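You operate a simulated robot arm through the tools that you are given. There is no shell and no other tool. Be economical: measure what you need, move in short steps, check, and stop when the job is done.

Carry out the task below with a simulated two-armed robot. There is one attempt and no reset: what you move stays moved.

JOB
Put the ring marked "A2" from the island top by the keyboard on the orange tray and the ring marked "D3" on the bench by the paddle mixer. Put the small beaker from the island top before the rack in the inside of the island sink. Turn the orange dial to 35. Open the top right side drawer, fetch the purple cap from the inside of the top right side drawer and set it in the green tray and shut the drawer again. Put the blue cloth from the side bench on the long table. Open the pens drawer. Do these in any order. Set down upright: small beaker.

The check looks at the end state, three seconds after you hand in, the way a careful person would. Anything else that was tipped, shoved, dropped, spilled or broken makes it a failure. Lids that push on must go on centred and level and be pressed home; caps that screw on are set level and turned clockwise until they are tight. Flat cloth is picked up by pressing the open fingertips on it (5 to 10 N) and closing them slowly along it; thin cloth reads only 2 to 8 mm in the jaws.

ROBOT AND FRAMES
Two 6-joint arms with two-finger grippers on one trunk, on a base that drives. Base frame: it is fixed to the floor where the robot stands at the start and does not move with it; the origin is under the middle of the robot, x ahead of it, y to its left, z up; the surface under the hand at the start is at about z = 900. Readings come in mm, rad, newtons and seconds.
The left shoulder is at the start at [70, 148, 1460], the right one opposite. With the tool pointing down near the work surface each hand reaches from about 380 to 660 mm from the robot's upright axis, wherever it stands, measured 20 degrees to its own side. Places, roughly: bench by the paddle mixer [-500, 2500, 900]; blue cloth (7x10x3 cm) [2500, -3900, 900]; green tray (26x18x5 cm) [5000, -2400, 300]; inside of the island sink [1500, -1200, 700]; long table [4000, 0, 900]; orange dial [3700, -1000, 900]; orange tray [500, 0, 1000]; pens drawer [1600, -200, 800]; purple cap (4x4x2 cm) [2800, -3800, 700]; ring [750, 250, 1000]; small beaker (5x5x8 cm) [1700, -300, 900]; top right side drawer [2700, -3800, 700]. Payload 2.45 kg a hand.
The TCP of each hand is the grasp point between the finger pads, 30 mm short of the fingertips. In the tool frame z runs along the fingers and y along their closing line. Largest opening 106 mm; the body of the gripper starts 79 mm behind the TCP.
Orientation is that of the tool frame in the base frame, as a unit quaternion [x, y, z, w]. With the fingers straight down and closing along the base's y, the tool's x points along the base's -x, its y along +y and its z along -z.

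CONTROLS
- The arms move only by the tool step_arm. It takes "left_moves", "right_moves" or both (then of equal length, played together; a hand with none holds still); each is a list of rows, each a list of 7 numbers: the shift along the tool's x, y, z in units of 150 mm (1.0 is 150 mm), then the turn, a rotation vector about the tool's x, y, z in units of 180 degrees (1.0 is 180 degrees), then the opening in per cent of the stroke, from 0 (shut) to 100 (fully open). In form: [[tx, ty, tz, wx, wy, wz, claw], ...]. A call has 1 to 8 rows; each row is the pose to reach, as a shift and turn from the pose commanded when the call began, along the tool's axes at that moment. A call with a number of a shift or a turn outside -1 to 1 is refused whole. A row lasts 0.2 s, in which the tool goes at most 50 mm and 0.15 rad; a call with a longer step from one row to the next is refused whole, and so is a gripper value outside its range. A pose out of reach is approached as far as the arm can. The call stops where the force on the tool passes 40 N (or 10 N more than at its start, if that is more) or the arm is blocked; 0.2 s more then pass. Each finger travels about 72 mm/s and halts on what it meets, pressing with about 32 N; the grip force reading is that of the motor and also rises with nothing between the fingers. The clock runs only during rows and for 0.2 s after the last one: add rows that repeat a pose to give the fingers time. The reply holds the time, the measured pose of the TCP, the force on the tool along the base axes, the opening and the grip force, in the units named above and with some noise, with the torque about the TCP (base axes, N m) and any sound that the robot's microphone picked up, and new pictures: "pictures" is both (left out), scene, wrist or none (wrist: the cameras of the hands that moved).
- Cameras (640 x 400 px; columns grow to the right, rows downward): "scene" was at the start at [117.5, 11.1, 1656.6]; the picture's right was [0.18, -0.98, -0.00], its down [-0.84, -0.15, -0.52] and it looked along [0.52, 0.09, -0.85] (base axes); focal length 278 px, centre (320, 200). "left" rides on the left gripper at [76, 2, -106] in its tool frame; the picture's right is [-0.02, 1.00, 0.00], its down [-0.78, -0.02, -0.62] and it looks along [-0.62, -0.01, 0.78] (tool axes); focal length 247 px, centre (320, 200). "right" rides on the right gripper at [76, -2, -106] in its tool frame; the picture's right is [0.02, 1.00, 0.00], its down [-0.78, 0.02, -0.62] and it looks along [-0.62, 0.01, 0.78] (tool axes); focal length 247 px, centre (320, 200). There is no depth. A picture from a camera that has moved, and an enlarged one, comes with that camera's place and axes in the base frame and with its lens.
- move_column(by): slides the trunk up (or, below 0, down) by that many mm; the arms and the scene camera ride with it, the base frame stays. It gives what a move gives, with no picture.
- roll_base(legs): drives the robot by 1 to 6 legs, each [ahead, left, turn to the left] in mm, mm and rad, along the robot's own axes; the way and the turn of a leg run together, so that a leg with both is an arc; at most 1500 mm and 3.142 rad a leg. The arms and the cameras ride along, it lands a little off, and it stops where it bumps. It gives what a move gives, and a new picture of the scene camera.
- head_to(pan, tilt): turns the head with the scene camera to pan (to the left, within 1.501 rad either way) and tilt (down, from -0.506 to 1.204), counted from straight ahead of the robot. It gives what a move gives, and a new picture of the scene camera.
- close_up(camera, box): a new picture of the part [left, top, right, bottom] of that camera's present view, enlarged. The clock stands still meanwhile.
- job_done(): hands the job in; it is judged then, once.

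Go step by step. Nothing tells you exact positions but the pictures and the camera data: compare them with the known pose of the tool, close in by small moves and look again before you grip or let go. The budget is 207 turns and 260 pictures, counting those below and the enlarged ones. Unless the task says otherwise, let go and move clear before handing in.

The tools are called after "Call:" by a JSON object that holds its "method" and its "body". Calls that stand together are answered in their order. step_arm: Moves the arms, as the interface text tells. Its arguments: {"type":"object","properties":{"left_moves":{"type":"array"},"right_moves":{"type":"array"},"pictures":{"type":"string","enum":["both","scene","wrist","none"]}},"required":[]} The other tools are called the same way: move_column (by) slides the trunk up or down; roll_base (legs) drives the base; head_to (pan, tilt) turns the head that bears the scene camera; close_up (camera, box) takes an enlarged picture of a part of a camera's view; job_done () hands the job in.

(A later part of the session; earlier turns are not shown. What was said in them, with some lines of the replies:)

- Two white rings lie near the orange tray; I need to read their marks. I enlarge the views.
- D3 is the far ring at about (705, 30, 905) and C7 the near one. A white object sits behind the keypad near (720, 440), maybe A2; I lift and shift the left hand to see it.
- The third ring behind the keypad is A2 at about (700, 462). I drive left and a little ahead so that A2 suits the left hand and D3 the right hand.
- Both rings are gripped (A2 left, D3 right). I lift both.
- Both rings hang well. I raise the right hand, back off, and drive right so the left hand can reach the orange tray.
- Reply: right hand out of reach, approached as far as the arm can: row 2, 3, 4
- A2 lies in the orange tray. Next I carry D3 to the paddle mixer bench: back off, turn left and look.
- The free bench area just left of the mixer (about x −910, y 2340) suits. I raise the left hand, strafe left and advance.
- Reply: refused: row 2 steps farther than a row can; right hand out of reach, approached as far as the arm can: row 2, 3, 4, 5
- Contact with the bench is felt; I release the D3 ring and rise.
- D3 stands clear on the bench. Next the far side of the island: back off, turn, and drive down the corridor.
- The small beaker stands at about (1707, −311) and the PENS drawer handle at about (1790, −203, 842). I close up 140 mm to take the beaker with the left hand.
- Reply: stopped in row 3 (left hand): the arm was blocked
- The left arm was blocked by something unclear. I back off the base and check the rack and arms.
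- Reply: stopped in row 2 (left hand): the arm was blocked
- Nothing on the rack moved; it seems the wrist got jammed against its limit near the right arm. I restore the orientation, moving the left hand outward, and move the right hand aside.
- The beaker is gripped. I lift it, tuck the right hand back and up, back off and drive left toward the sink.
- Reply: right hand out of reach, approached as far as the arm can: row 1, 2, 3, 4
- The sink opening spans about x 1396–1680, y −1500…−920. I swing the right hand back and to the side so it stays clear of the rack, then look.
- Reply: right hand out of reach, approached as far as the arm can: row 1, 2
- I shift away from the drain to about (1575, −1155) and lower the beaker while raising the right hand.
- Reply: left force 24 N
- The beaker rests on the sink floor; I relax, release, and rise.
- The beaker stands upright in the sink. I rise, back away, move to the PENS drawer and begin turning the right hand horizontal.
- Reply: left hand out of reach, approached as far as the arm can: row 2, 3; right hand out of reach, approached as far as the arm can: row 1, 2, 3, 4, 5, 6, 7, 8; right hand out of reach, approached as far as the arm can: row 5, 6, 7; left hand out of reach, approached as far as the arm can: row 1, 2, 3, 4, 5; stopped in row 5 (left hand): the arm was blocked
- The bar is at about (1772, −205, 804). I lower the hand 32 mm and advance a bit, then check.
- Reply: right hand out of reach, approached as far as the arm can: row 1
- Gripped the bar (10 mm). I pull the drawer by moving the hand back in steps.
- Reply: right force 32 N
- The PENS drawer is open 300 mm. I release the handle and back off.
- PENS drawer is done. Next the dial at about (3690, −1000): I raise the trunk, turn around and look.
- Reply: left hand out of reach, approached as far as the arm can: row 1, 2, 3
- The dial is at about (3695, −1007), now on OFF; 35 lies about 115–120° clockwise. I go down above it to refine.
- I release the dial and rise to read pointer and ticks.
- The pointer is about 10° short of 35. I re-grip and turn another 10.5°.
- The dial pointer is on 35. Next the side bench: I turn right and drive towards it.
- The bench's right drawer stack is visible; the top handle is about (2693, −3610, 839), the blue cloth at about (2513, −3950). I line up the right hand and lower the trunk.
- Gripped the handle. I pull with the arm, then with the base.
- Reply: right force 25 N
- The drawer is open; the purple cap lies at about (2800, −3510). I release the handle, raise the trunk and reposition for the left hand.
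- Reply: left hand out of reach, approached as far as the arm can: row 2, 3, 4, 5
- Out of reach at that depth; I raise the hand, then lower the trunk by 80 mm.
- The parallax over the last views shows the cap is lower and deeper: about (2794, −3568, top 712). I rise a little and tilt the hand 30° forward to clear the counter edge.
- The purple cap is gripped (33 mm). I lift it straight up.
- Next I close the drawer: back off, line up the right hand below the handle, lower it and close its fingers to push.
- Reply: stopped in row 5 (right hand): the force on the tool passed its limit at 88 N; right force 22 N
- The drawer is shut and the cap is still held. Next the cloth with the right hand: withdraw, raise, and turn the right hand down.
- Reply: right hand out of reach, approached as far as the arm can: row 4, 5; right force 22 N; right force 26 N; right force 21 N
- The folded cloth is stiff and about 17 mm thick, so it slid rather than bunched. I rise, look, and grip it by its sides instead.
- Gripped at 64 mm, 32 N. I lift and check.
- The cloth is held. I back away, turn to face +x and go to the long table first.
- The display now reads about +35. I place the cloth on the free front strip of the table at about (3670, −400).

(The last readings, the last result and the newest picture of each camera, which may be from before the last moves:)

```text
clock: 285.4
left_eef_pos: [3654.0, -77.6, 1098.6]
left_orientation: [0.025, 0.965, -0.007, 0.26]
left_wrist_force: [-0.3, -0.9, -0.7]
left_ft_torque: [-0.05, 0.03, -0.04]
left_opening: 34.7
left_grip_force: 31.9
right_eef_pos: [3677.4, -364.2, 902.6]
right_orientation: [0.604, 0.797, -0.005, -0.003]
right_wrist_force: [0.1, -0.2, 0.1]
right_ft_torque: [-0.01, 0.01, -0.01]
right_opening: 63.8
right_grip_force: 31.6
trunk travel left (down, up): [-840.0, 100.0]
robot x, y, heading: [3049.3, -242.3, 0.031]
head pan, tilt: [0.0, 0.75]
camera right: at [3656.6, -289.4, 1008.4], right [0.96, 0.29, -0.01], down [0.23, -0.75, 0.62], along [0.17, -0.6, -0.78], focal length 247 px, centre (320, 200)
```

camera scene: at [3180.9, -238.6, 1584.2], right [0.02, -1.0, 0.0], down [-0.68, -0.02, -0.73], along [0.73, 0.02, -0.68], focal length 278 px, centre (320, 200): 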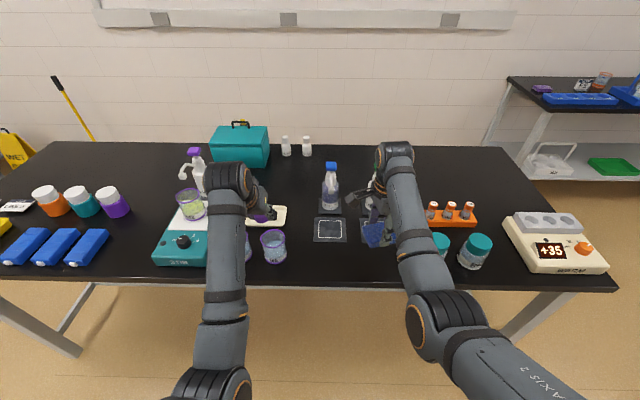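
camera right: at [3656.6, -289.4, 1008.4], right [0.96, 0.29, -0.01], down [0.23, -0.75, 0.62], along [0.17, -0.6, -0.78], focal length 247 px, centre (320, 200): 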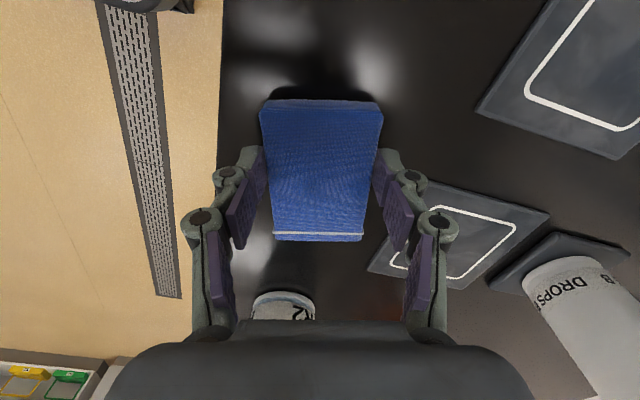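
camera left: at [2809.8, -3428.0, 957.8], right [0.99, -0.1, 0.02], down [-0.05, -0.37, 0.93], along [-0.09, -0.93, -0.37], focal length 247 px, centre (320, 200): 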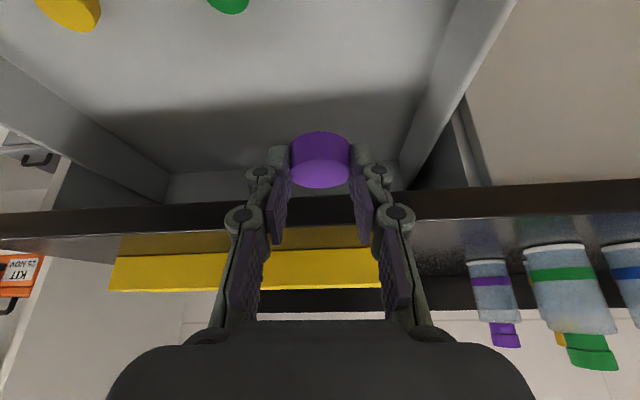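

Call:
{"method": "step_arm", "body": {"right_moves": [[0, 0, 0.04, 0, 0, 0, 48], [0, 0, 0.08, 0, 0, 0, 48], [0, 0, 0.12, 0, 0, 0, 48], [0, 0, 0.16, 0, 0, 0, 48], [0, 0, 0.2, 0, 0, 0, 48], [0, 0, 0.2, 0, 0, 0, 48]], "pictures": "wrist"}}

```text
clock: 286.4
left_eef_pos: [3649.2, -78.2, 1100.8]
left_orientation: [0.025, 0.965, -0.007, 0.262]
left_wrist_force: [-0.1, -0.1, 0.5]
left_ft_torque: [0.02, 0.01, 0.0]
left_opening: 34.6
left_grip_force: 32.3
right_eef_pos: [3677.1, -361.9, 886.2]
right_orientation: [0.604, 0.797, 0.0, 0.0]
right_wrist_force: [-7.6, 2.0, 15.6]
right_ft_torque: [0.0, -0.1, 0.06]
right_opening: 63.8
right_grip_force: 32.3
trunk travel left (down, up): [-840.0, 100.0]
robot x, y, heading: [3051.2, -238.4, 0.021]
head pan, tilt: [0.0, 0.75]
stopped in row 4 (right hand): the force on the tool passed its limit at 49 N (the readings are from after the stop); the commanded pose is now the measured one
camera right: at [3655.0, -288.7, 992.4], right [0.96, 0.29, 0.0], down [0.23, -0.75, 0.62], along [0.18, -0.6, -0.78], focal length 247 px, centre (320, 200)
```

right: 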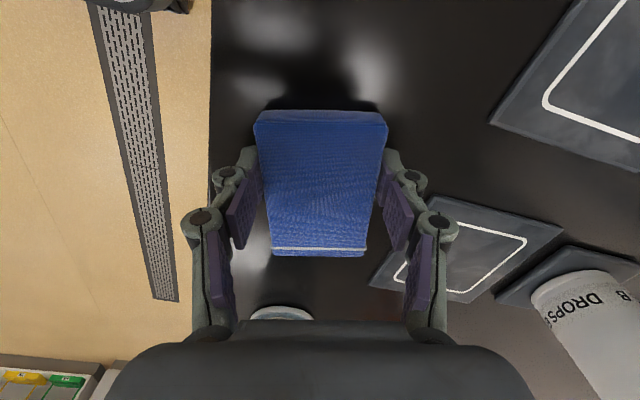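

The cloth rests on the table; I release it and rise.

Call:
{"method": "step_arm", "body": {"right_moves": [[0, 0, -0.01, 0, 0, 0, 65], [0, 0, -0.01, 0, 0, 0, 75], [0, 0, -0.01, 0, 0, 0, 75], [0, 0, -0.2, 0, 0, 0, 75], [0, 0, -0.5, 0, 0, 0, 75], [0, 0, -0.8, 0, 0, 0, 75], [0, 0, -1, 0, 0, 0, 75]], "pictures": "wrist"}}

```text
clock: 288.0
left_eef_pos: [3651.8, -78.2, 1099.0]
left_orientation: [0.024, 0.965, -0.006, 0.26]
left_wrist_force: [0.0, -0.7, 0.3]
left_ft_torque: [0.01, -0.01, 0.02]
left_opening: 34.9
left_grip_force: 31.6
right_eef_pos: [3679.8, -362.2, 1035.6]
right_orientation: [0.605, 0.796, -0.003, -0.002]
right_wrist_force: [-1.0, -0.4, 0.6]
right_ft_torque: [0.05, -0.02, -0.02]
right_opening: 79.8
right_grip_force: 0.1
trunk travel left (down, up): [-840.0, 100.0]
robot x, y, heading: [3044.4, -241.0, 0.022]
head pan, tilt: [0.0, 0.75]
camera right: at [3658.1, -288.7, 1141.0], right [0.96, 0.29, -0.01], down [0.23, -0.75, 0.62], along [0.18, -0.6, -0.78], focal length 247 px, centre (320, 200)
```

right: 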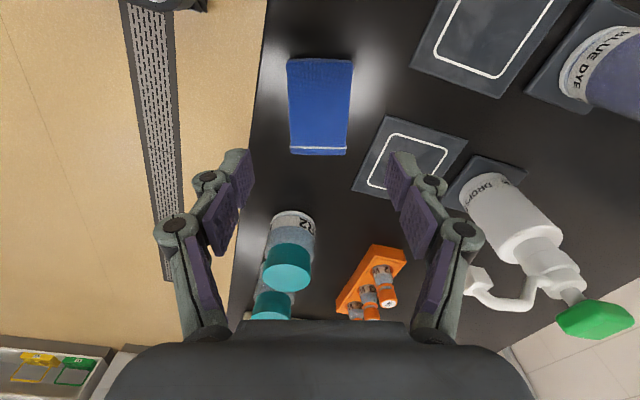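

The cloth lies flat on the long table. I back off and tuck the right arm to the side, low and near the body.

Call:
{"method": "roll_base", "body": {"legs": [[-420, 0, -0.02], [0, -1200, 0]]}}

Call:
{"method": "step_arm", "body": {"right_moves": [[-0.05, -0.22, 0.1, 0, 0, 0, 75], [-0.1, -0.45, 0.2, 0, 0, 0, 75], [-0.15, -0.68, 0.3, 0, 0, 0, 75], [-0.22, -0.95, 0.4, 0, 0, 0, 75]], "pictures": "none"}}

Call:
{"method": "step_arm", "body": {"right_moves": [[-0.1, -0.22, 0.1, 0, 0, 0, 75], [-0.2, -0.45, 0.2, 0, 0, 0, 75], [-0.3, -0.68, 0.3, 0, 0, 0, 75], [-0.35, -0.95, 0.3, 0, 0, 0, 75]], "pictures": "scene"}}

```text
clock: 296.5
left_eef_pos: [3230.8, -1325.1, 1097.4]
left_orientation: [0.03, 0.965, -0.009, 0.26]
left_wrist_force: [-0.2, -0.5, 1.0]
left_ft_torque: [-0.01, 0.04, 0.01]
left_opening: 34.4
left_grip_force: 32.0
right_eef_pos: [3253.1, -1609.5, 1034.9]
right_orientation: [0.609, 0.793, -0.004, -0.001]
right_wrist_force: [0.2, 0.7, -0.2]
right_ft_torque: [-0.01, 0.01, 0.0]
right_opening: 79.7
right_grip_force: 0.0
trunk travel left (down, up): [-840.0, 100.0]
robot x, y, heading: [2625.3, -1477.9, 0.011]
head pan, tilt: [0.0, 0.75]
camera scene: at [2757.7, -1479.4, 1584.0], right [0.01, -1.0, 0.0], down [-0.68, -0.01, -0.73], along [0.73, 0.01, -0.68], focal length 278 px, centre (320, 200)
```

scene: 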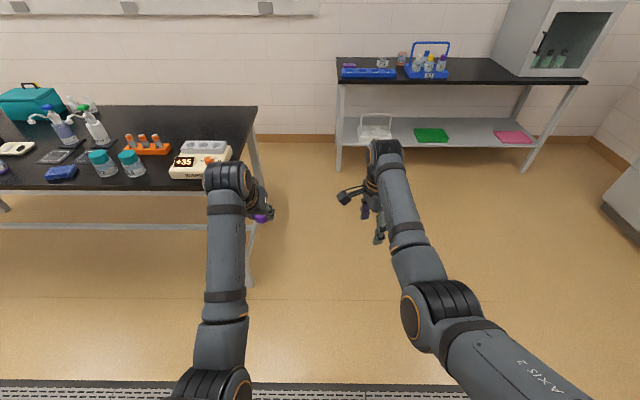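

```text
clock: 297.5
left_eef_pos: [3229.2, -1325.9, 1099.9]
left_orientation: [0.03, 0.965, -0.007, 0.259]
left_wrist_force: [-0.9, 0.0, 0.9]
left_ft_torque: [-0.02, 0.0, -0.01]
left_opening: 34.9
left_grip_force: 31.9
right_eef_pos: [3122.7, -1675.7, 977.0]
right_orientation: [0.609, 0.793, -0.001, 0.0]
right_wrist_force: [-1.4, -0.3, 0.0]
right_ft_torque: [-0.02, -0.04, 0.0]
right_opening: 79.5
right_grip_force: 0.0
trunk travel left (down, up): [-840.0, 100.0]
robot x, y, heading: [2623.4, -1481.3, 0.009]
head pan, tilt: [0.0, 0.75]
```

```text
clock: 298.5
left_eef_pos: [3228.8, -1327.9, 1100.2]
left_orientation: [0.03, 0.965, -0.008, 0.26]
left_wrist_force: [-1.0, 0.3, 0.0]
left_ft_torque: [0.02, -0.02, 0.01]
left_opening: 34.6
left_grip_force: 31.6
right_eef_pos: [2997.7, -1764.8, 931.4]
right_orientation: [0.609, 0.793, -0.001, -0.001]
right_wrist_force: [-0.3, 0.3, 0.6]
right_ft_torque: [0.03, 0.0, -0.03]
right_opening: 79.9
right_grip_force: 0.0
trunk travel left (down, up): [-840.0, 100.0]
robot x, y, heading: [2626.2, -1483.1, 0.013]
head pan, tilt: [0.0, 0.75]
camera scene: at [2755.1, -1481.9, 1584.3], right [0.01, -1.0, 0.0], down [-0.68, -0.01, -0.73], along [0.73, 0.01, -0.68], focal length 278 px, centre (320, 200)
```

scene: 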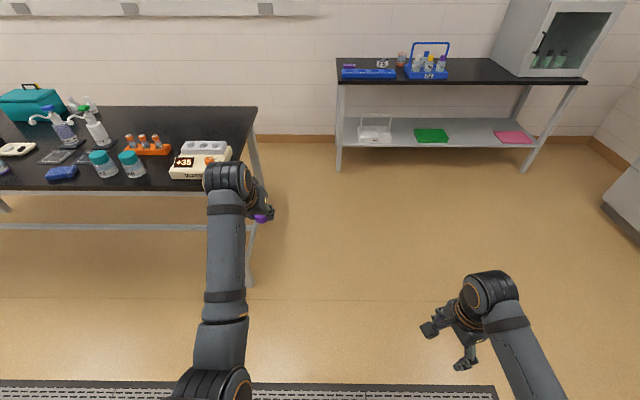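

Call:
{"method": "roll_base", "body": {"legs": [[0, -1120, -0.01], [1250, 0, 0]]}}

Call:
{"method": "move_column", "body": {"by": -640}}

Call:
{"method": "head_to", "body": {"pan": 0.1, "tilt": 0.45}}

```text
clock: 310.0
left_eef_pos: [4482.0, -2483.6, 1099.0]
left_orientation: [0.056, 0.964, -0.015, 0.259]
left_wrist_force: [-0.1, 0.5, 0.1]
left_ft_torque: [0.0, 0.0, 0.02]
left_opening: 34.9
left_grip_force: 32.2
right_eef_pos: [4229.1, -2909.0, 930.8]
right_orientation: [0.631, 0.776, -0.002, -0.002]
right_wrist_force: [0.5, 0.4, 0.1]
right_ft_torque: [0.0, 0.02, 0.01]
right_opening: 79.6
right_grip_force: 0.0
trunk travel left (down, up): [-840.0, 100.0]
robot x, y, heading: [3871.3, -2608.1, -0.042]
head pan, tilt: [0.0, 0.75]
camera scene: at [4002.7, -2613.5, 1584.1], right [-0.04, -1.0, 0.0], down [-0.68, 0.03, -0.73], along [0.73, -0.03, -0.68], focal length 278 px, centre (320, 200)
```

scene: 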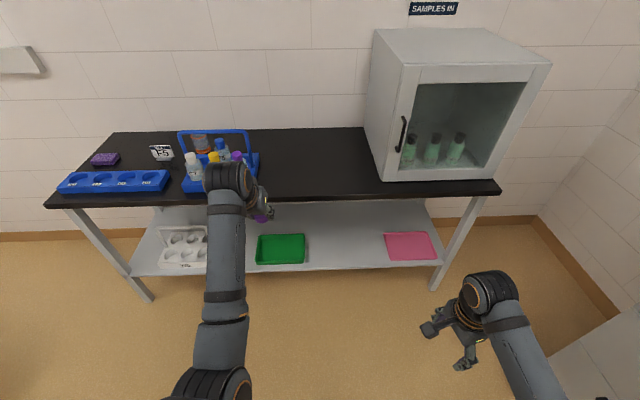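

```text
refused: -640 is not a number from -400 to 400
```

```text
clock: 310.8
left_eef_pos: [4484.1, -2485.0, 1097.8]
left_orientation: [0.057, 0.964, -0.015, 0.259]
left_wrist_force: [0.4, 0.3, -0.1]
left_ft_torque: [0.0, -0.03, 0.01]
left_opening: 35.0
left_grip_force: 32.7
right_eef_pos: [4227.9, -2909.1, 932.1]
right_orientation: [0.631, 0.776, -0.003, -0.002]
right_wrist_force: [-0.1, -0.4, 0.4]
right_ft_torque: [0.0, 0.01, 0.01]
right_opening: 79.4
right_grip_force: 0.0
trunk travel left (down, up): [-840.0, 100.0]
robot x, y, heading: [3870.4, -2605.0, -0.042]
head pan, tilt: [0.099, 0.45]
camera scene: at [4012.4, -2604.8, 1610.4], right [0.06, -1.0, 0.0], down [-0.44, -0.02, -0.9], along [0.9, 0.05, -0.44], focal length 278 px, centre (320, 200)
```

scene: 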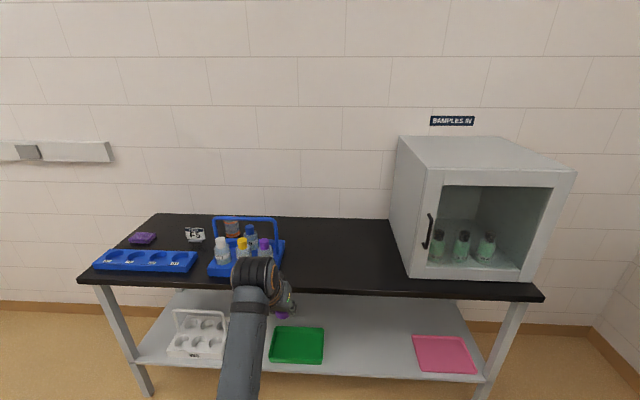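

Call:
{"method": "move_column", "body": {"by": -400}}

Call:
{"method": "move_column", "body": {"by": -270}}

Call:
{"method": "roll_base", "body": {"legs": [[0, 20, 0.042], [300, 0, 0]]}}

Call:
{"method": "step_arm", "body": {"left_moves": [[0, 0, 0.02, 0, 0, 0, 15]], "pictures": "wrist"}}

```text
clock: 314.6
left_eef_pos: [4483.9, -2485.6, 697.4]
left_orientation: [0.056, 0.964, -0.016, 0.258]
left_wrist_force: [-0.1, 0.6, -0.7]
left_ft_torque: [-0.03, 0.0, 0.04]
left_opening: 34.9
left_grip_force: 31.8
right_eef_pos: [4227.9, -2909.2, 531.2]
right_orientation: [0.631, 0.775, -0.002, -0.002]
right_wrist_force: [0.8, -0.2, -0.2]
right_ft_torque: [-0.02, 0.0, -0.01]
right_opening: 79.5
right_grip_force: 0.0
trunk travel left (down, up): [-440.0, 500.0]
robot x, y, heading: [3868.2, -2606.4, -0.044]
head pan, tilt: [0.099, 0.45]
```

```text
clock: 317.4
left_eef_pos: [4483.3, -2484.3, 428.7]
left_orientation: [0.057, 0.964, -0.015, 0.259]
left_wrist_force: [0.8, -0.3, -0.2]
left_ft_torque: [-0.01, 0.02, 0.01]
left_opening: 34.8
left_grip_force: 32.2
right_eef_pos: [4228.0, -2910.2, 260.4]
right_orientation: [0.632, 0.775, -0.003, -0.002]
right_wrist_force: [-0.1, 0.4, 0.2]
right_ft_torque: [-0.01, -0.05, 0.03]
right_opening: 79.3
right_grip_force: 0.0
trunk travel left (down, up): [-170.0, 770.0]
robot x, y, heading: [3871.1, -2603.2, -0.041]
head pan, tilt: [0.099, 0.45]
```

```text
clock: 319.8
left_eef_pos: [4778.5, -2442.0, 429.3]
left_orientation: [0.038, 0.965, -0.01, 0.259]
left_wrist_force: [-0.3, -1.0, 0.9]
left_ft_torque: [0.02, -0.04, 0.04]
left_opening: 34.7
left_grip_force: 31.6
right_eef_pos: [4540.4, -2876.3, 261.1]
right_orientation: [0.616, 0.788, -0.003, -0.002]
right_wrist_force: [-0.3, 0.7, -0.7]
right_ft_torque: [0.0, 0.0, 0.0]
right_opening: 79.4
right_grip_force: 0.1
trunk travel left (down, up): [-170.0, 770.0]
robot x, y, heading: [4168.4, -2588.1, -0.003]
head pan, tilt: [0.099, 0.45]
camera scene: at [4312.4, -2580.0, 940.5], right [0.1, -1.0, 0.0], down [-0.43, -0.04, -0.9], along [0.9, 0.09, -0.44], focal length 278 px, centre (320, 200)
```

scene: 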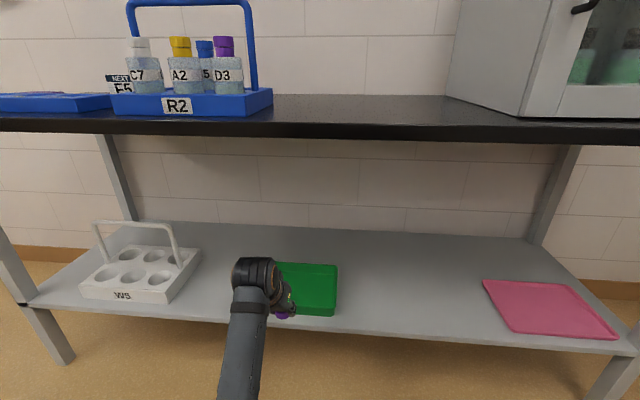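

```text
clock: 320.2
left_eef_pos: [4780.0, -2441.5, 426.9]
left_orientation: [0.037, 0.965, -0.01, 0.26]
left_wrist_force: [-1.0, 0.7, -0.4]
left_ft_torque: [0.02, -0.03, -0.01]
left_opening: 34.7
left_grip_force: 31.7
right_eef_pos: [4540.6, -2876.9, 262.9]
right_orientation: [0.615, 0.788, -0.002, -0.001]
right_wrist_force: [0.0, -0.5, -0.6]
right_ft_torque: [-0.02, 0.02, -0.01]
right_opening: 79.6
right_grip_force: 0.0
trunk travel left (down, up): [-170.0, 770.0]
robot x, y, heading: [4169.4, -2585.2, -0.002]
head pan, tilt: [0.099, 0.45]
camera left: at [4661.4, -2429.8, 479.2], right [0.1, 1.0, 0.01], down [0.36, -0.05, 0.93], along [0.93, -0.09, -0.37], focal length 247 px, centre (320, 200)
```

left: 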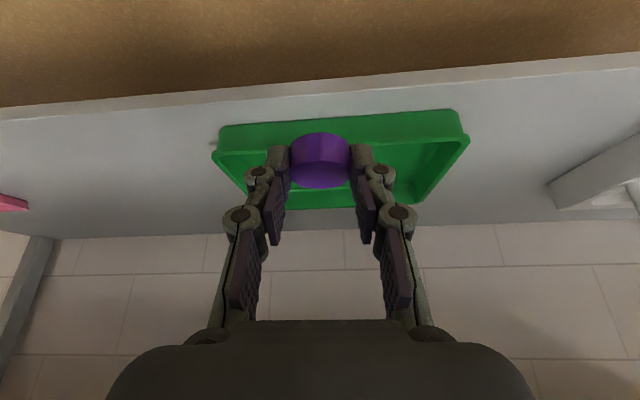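

Call:
{"method": "roll_base", "body": {"legs": [[145, 0, 0]]}}

Call:
{"method": "step_arm", "body": {"left_moves": [[0.06, 0, 0.104, 0, 0, 0, 15], [0.1, 0, 0.173, 0, 0, 0, 15], [0.1, 0, 0.173, 0, 0, 0, 15]], "pictures": "wrist"}}

```text
clock: 321.6
left_eef_pos: [4925.5, -2440.6, 426.8]
left_orientation: [0.037, 0.965, -0.01, 0.259]
left_wrist_force: [-0.2, 0.3, -0.6]
left_ft_torque: [0.02, 0.01, 0.01]
left_opening: 34.6
left_grip_force: 32.1
right_eef_pos: [4687.5, -2875.7, 261.4]
right_orientation: [0.615, 0.789, -0.002, -0.002]
right_wrist_force: [-1.1, -0.2, -0.3]
right_ft_torque: [0.03, 0.0, 0.02]
right_opening: 79.5
right_grip_force: 0.1
trunk travel left (down, up): [-170.0, 770.0]
robot x, y, heading: [4316.6, -2591.2, -0.004]
head pan, tilt: [0.099, 0.45]
camera scene: at [4458.3, -2580.2, 940.5], right [0.1, -1.0, 0.0], down [-0.43, -0.04, -0.9], along [0.9, 0.09, -0.44], focal length 278 px, centre (320, 200)
```

scene: 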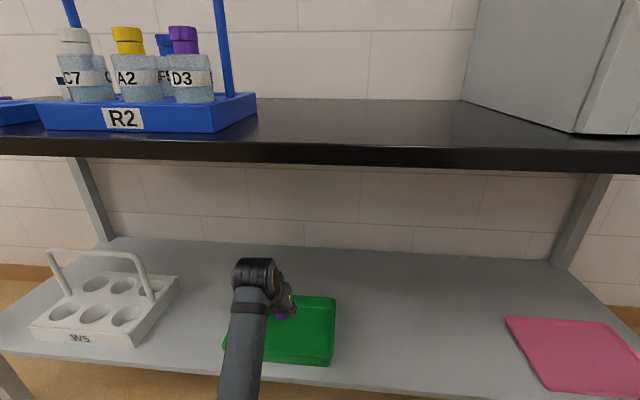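

```text
clock: 322.4
left_eef_pos: [4925.0, -2439.2, 395.0]
left_orientation: [0.038, 0.965, -0.01, 0.259]
left_wrist_force: [-0.3, 0.2, 0.1]
left_ft_torque: [0.01, 0.02, -0.02]
left_opening: 34.6
left_grip_force: 31.8
right_eef_pos: [4686.6, -2875.4, 261.0]
right_orientation: [0.615, 0.789, -0.003, -0.002]
right_wrist_force: [0.1, -0.5, 1.0]
right_ft_torque: [0.02, -0.01, -0.03]
right_opening: 79.8
right_grip_force: 0.1
trunk travel left (down, up): [-170.0, 770.0]
robot x, y, heading: [4317.2, -2591.2, 0.0]
head pan, tilt: [0.099, 0.45]
camera left: at [4807.0, -2428.8, 447.9], right [0.09, 1.0, 0.01], down [0.36, -0.05, 0.93], along [0.93, -0.08, -0.37], focal length 247 px, centre (320, 200)
```

left: 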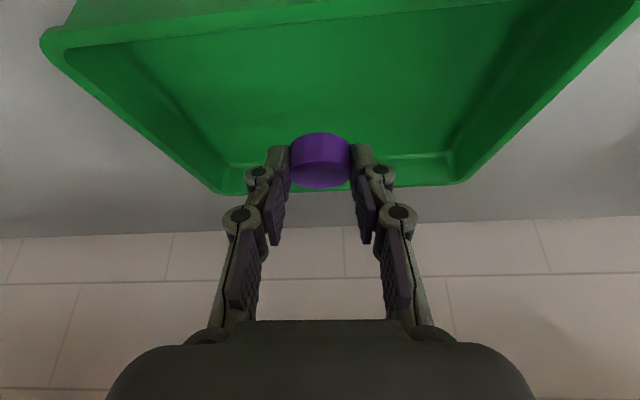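

Call:
{"method": "step_arm", "body": {"left_moves": [[0.04, 0, 0.069, 0, 0, 0, 15], [0.08, 0, 0.139, 0, 0, 0, 15], [0.1, 0, 0.173, 0, 0, 0, 15], [0.12, 0, 0.208, 0, 0, 0, 15], [0.14, 0, 0.242, 0, 0, 0, 15], [0.155, 0, 0.268, 0, 0, 0, 15], [0.17, 0, 0.294, 0, 0, 0, 15], [0.185, 0, 0.32, 0, 0, 0, 15]], "pictures": "wrist"}}

```text
clock: 324.2
left_eef_pos: [4927.5, -2440.4, 342.3]
left_orientation: [0.037, 0.965, -0.009, 0.26]
left_wrist_force: [0.7, -0.7, 0.1]
left_ft_torque: [0.02, -0.03, 0.01]
left_opening: 34.5
left_grip_force: 32.1
right_eef_pos: [4687.2, -2876.5, 261.3]
right_orientation: [0.615, 0.789, -0.003, -0.003]
right_wrist_force: [-0.5, 0.7, -0.1]
right_ft_torque: [-0.02, 0.0, 0.01]
right_opening: 79.5
right_grip_force: 0.1
trunk travel left (down, up): [-170.0, 770.0]
robot x, y, heading: [4320.3, -2588.1, -0.001]
head pan, tilt: [0.099, 0.45]
camera left: at [4808.0, -2428.9, 394.4], right [0.09, 1.0, 0.01], down [0.36, -0.05, 0.93], along [0.93, -0.08, -0.36], focal length 247 px, centre (320, 200)
```

left: 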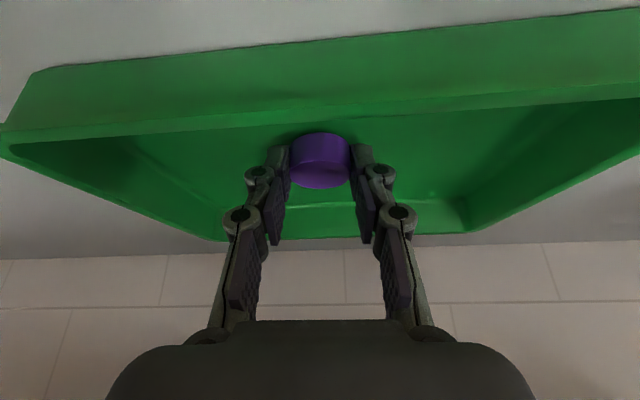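

Call:
{"method": "step_arm", "body": {"left_moves": [[0.02, 0, 0.035, 0, 0, 0, 15], [0.04, 0, 0.069, 0, 0, 0, 15], [0.055, 0, 0.095, 0, 0, 0, 15], [0.07, 0, 0.121, 0, 0, 0, 15], [0.085, 0, 0.147, 0, 0, 0, 15]], "pictures": "wrist"}}

```text
clock: 325.0
left_eef_pos: [4930.2, -2439.2, 336.1]
left_orientation: [0.035, 0.962, -0.008, 0.272]
left_wrist_force: [0.6, 1.7, 14.7]
left_ft_torque: [-0.14, -0.1, 0.04]
left_opening: 34.6
left_grip_force: 32.7
right_eef_pos: [4686.0, -2875.8, 262.0]
right_orientation: [0.614, 0.789, -0.001, -0.001]
right_wrist_force: [0.9, -0.6, 0.5]
right_ft_torque: [-0.04, -0.01, 0.0]
right_opening: 79.3
right_grip_force: 0.0
trunk travel left (down, up): [-170.0, 770.0]
robot x, y, heading: [4317.1, -2588.0, 0.003]
head pan, tilt: [0.099, 0.45]
stopped in row 4 (left hand): the force on the tool passed its limit at 44 N (the readings are from after the stop); the commanded pose is now the measured one
camera left: at [4810.1, -2428.7, 385.6], right [0.09, 1.0, 0.01], down [0.34, -0.04, 0.94], along [0.94, -0.08, -0.34], focal length 247 px, centre (320, 200)
```

left: 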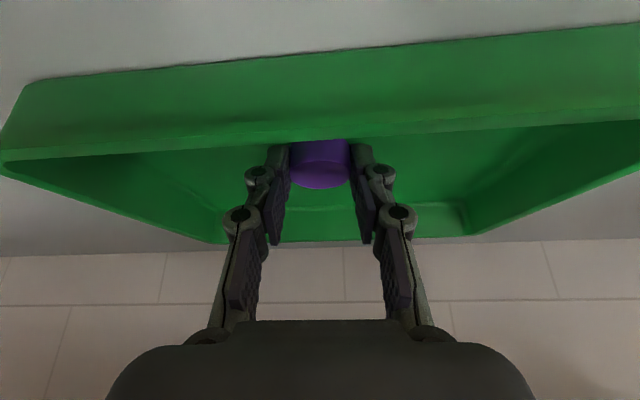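

Call:
{"method": "step_arm", "body": {"left_moves": [[-0.007, 0, -0.012, 0, 0, 0, 15], [-0.007, 0, -0.012, 0, 0, 0, 35], [-0.007, 0, -0.012, 0, 0, 0, 45], [-0.007, 0, -0.012, 0, 0, 0, 45], [-0.07, 0, -0.12, 0, 0, 0, 45], [-0.17, 0, -0.29, 0, 0, 0, 45], [-0.27, 0, -0.46, 0, 0, 0, 45], [-0.37, 0, -0.63, 0, 0, 0, 45]], "pictures": "wrist"}}

```text
clock: 326.8
left_eef_pos: [4927.2, -2441.6, 442.1]
left_orientation: [0.036, 0.963, -0.01, 0.267]
left_wrist_force: [0.0, 0.1, 0.7]
left_ft_torque: [0.0, -0.03, 0.02]
left_opening: 47.7
left_grip_force: 0.0
right_eef_pos: [4685.3, -2876.7, 260.8]
right_orientation: [0.615, 0.788, -0.002, -0.002]
right_wrist_force: [-1.1, -0.1, 0.3]
right_ft_torque: [-0.01, -0.01, 0.01]
right_opening: 79.5
right_grip_force: 0.1
trunk travel left (down, up): [-170.0, 770.0]
robot x, y, heading: [4314.6, -2588.3, -0.002]
head pan, tilt: [0.099, 0.45]
camera left: at [4807.5, -2430.6, 493.3], right [0.09, 1.0, 0.01], down [0.35, -0.04, 0.94], along [0.93, -0.08, -0.35], focal length 247 px, centre (320, 200)
```

left: 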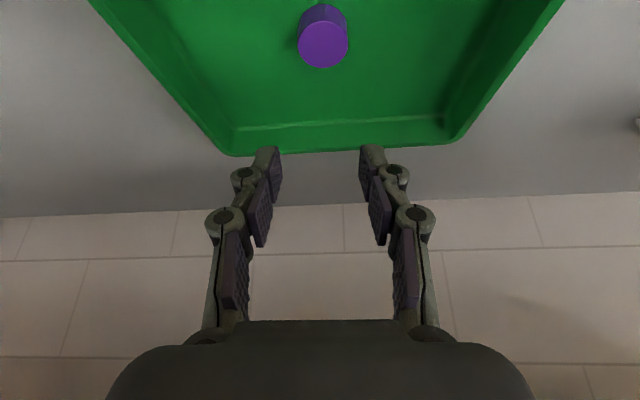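

The purple cap stands in the green tray. I back out clear and take a last look.

Call:
{"method": "roll_base", "body": {"legs": [[-400, 0, 0]]}}

Call:
{"method": "close_up", "body": {"camera": "scene", "box": [200, 200, 400, 325]}}

```text
clock: 329.3
left_eef_pos: [4524.0, -2437.4, 441.2]
left_orientation: [0.033, 0.963, -0.008, 0.266]
left_wrist_force: [-0.3, -0.2, 0.4]
left_ft_torque: [0.0, -0.02, -0.02]
left_opening: 47.8
left_grip_force: 0.0
right_eef_pos: [4286.6, -2874.3, 260.7]
right_orientation: [0.613, 0.79, -0.003, -0.002]
right_wrist_force: [0.3, 0.4, 0.1]
right_ft_torque: [0.02, -0.01, 0.02]
right_opening: 79.5
right_grip_force: 0.1
trunk travel left (down, up): [-170.0, 770.0]
robot x, y, heading: [3913.5, -2585.1, 0.009]
head pan, tilt: [0.099, 0.45]
camera scene: at [4056.1, -2580.0, 940.5], right [0.11, -0.99, 0.0], down [-0.43, -0.05, -0.9], along [0.9, 0.09, -0.44], focal length 278 px, centre (320, 200)
```

scene: 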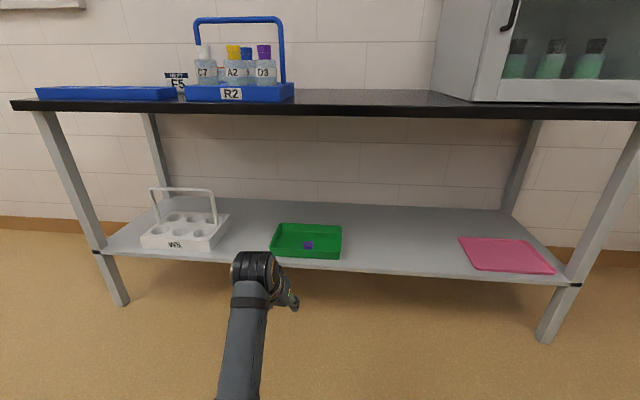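

```text
3.20 times, centred on (300, 262) of scene
camera zoom: at [4056.1, -2580.0, 940.5], right [0.11, -0.99, 0.0], down [-0.43, -0.05, -0.9], along [0.9, 0.09, -0.44], focal length 889 px, centre (384, 0)
```

zoom: 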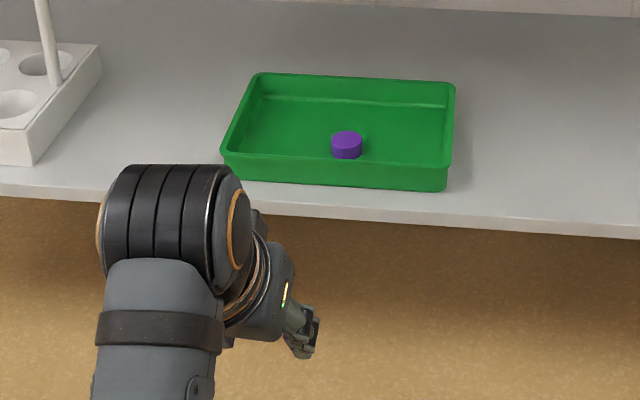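

The cap sits in the green tray, the hands are clear and all parts are done, so I hand in.

Call:
{"method": "job_done", "body": {}}

```text
The job is handed in.
```

All the parts of the job are done and handed in; I had no word back on the check.

- **Rings:** A2 is on the orange tray. D3 is on the bench, just left of the paddle mixer.
- **Small beaker:** it stands upright on the floor of the island sink, beside the drain.
- **Orange dial:** it is turned to 35, and the display reads +35.
- **Top right side drawer:** I took the purple cap out, pushed the drawer shut, and set the cap in the green tray.
- **Blue cloth:** it is on the front strip of the long table. It was too stiff to pick up by pressing and closing on top, and it slid a little on the side bench. I then gripped it by its sides.
- **Pens drawer:** it is open about 300 mm.

My left arm was blocked once near the peg rack. The pictures afterwards showed nothing there had moved.
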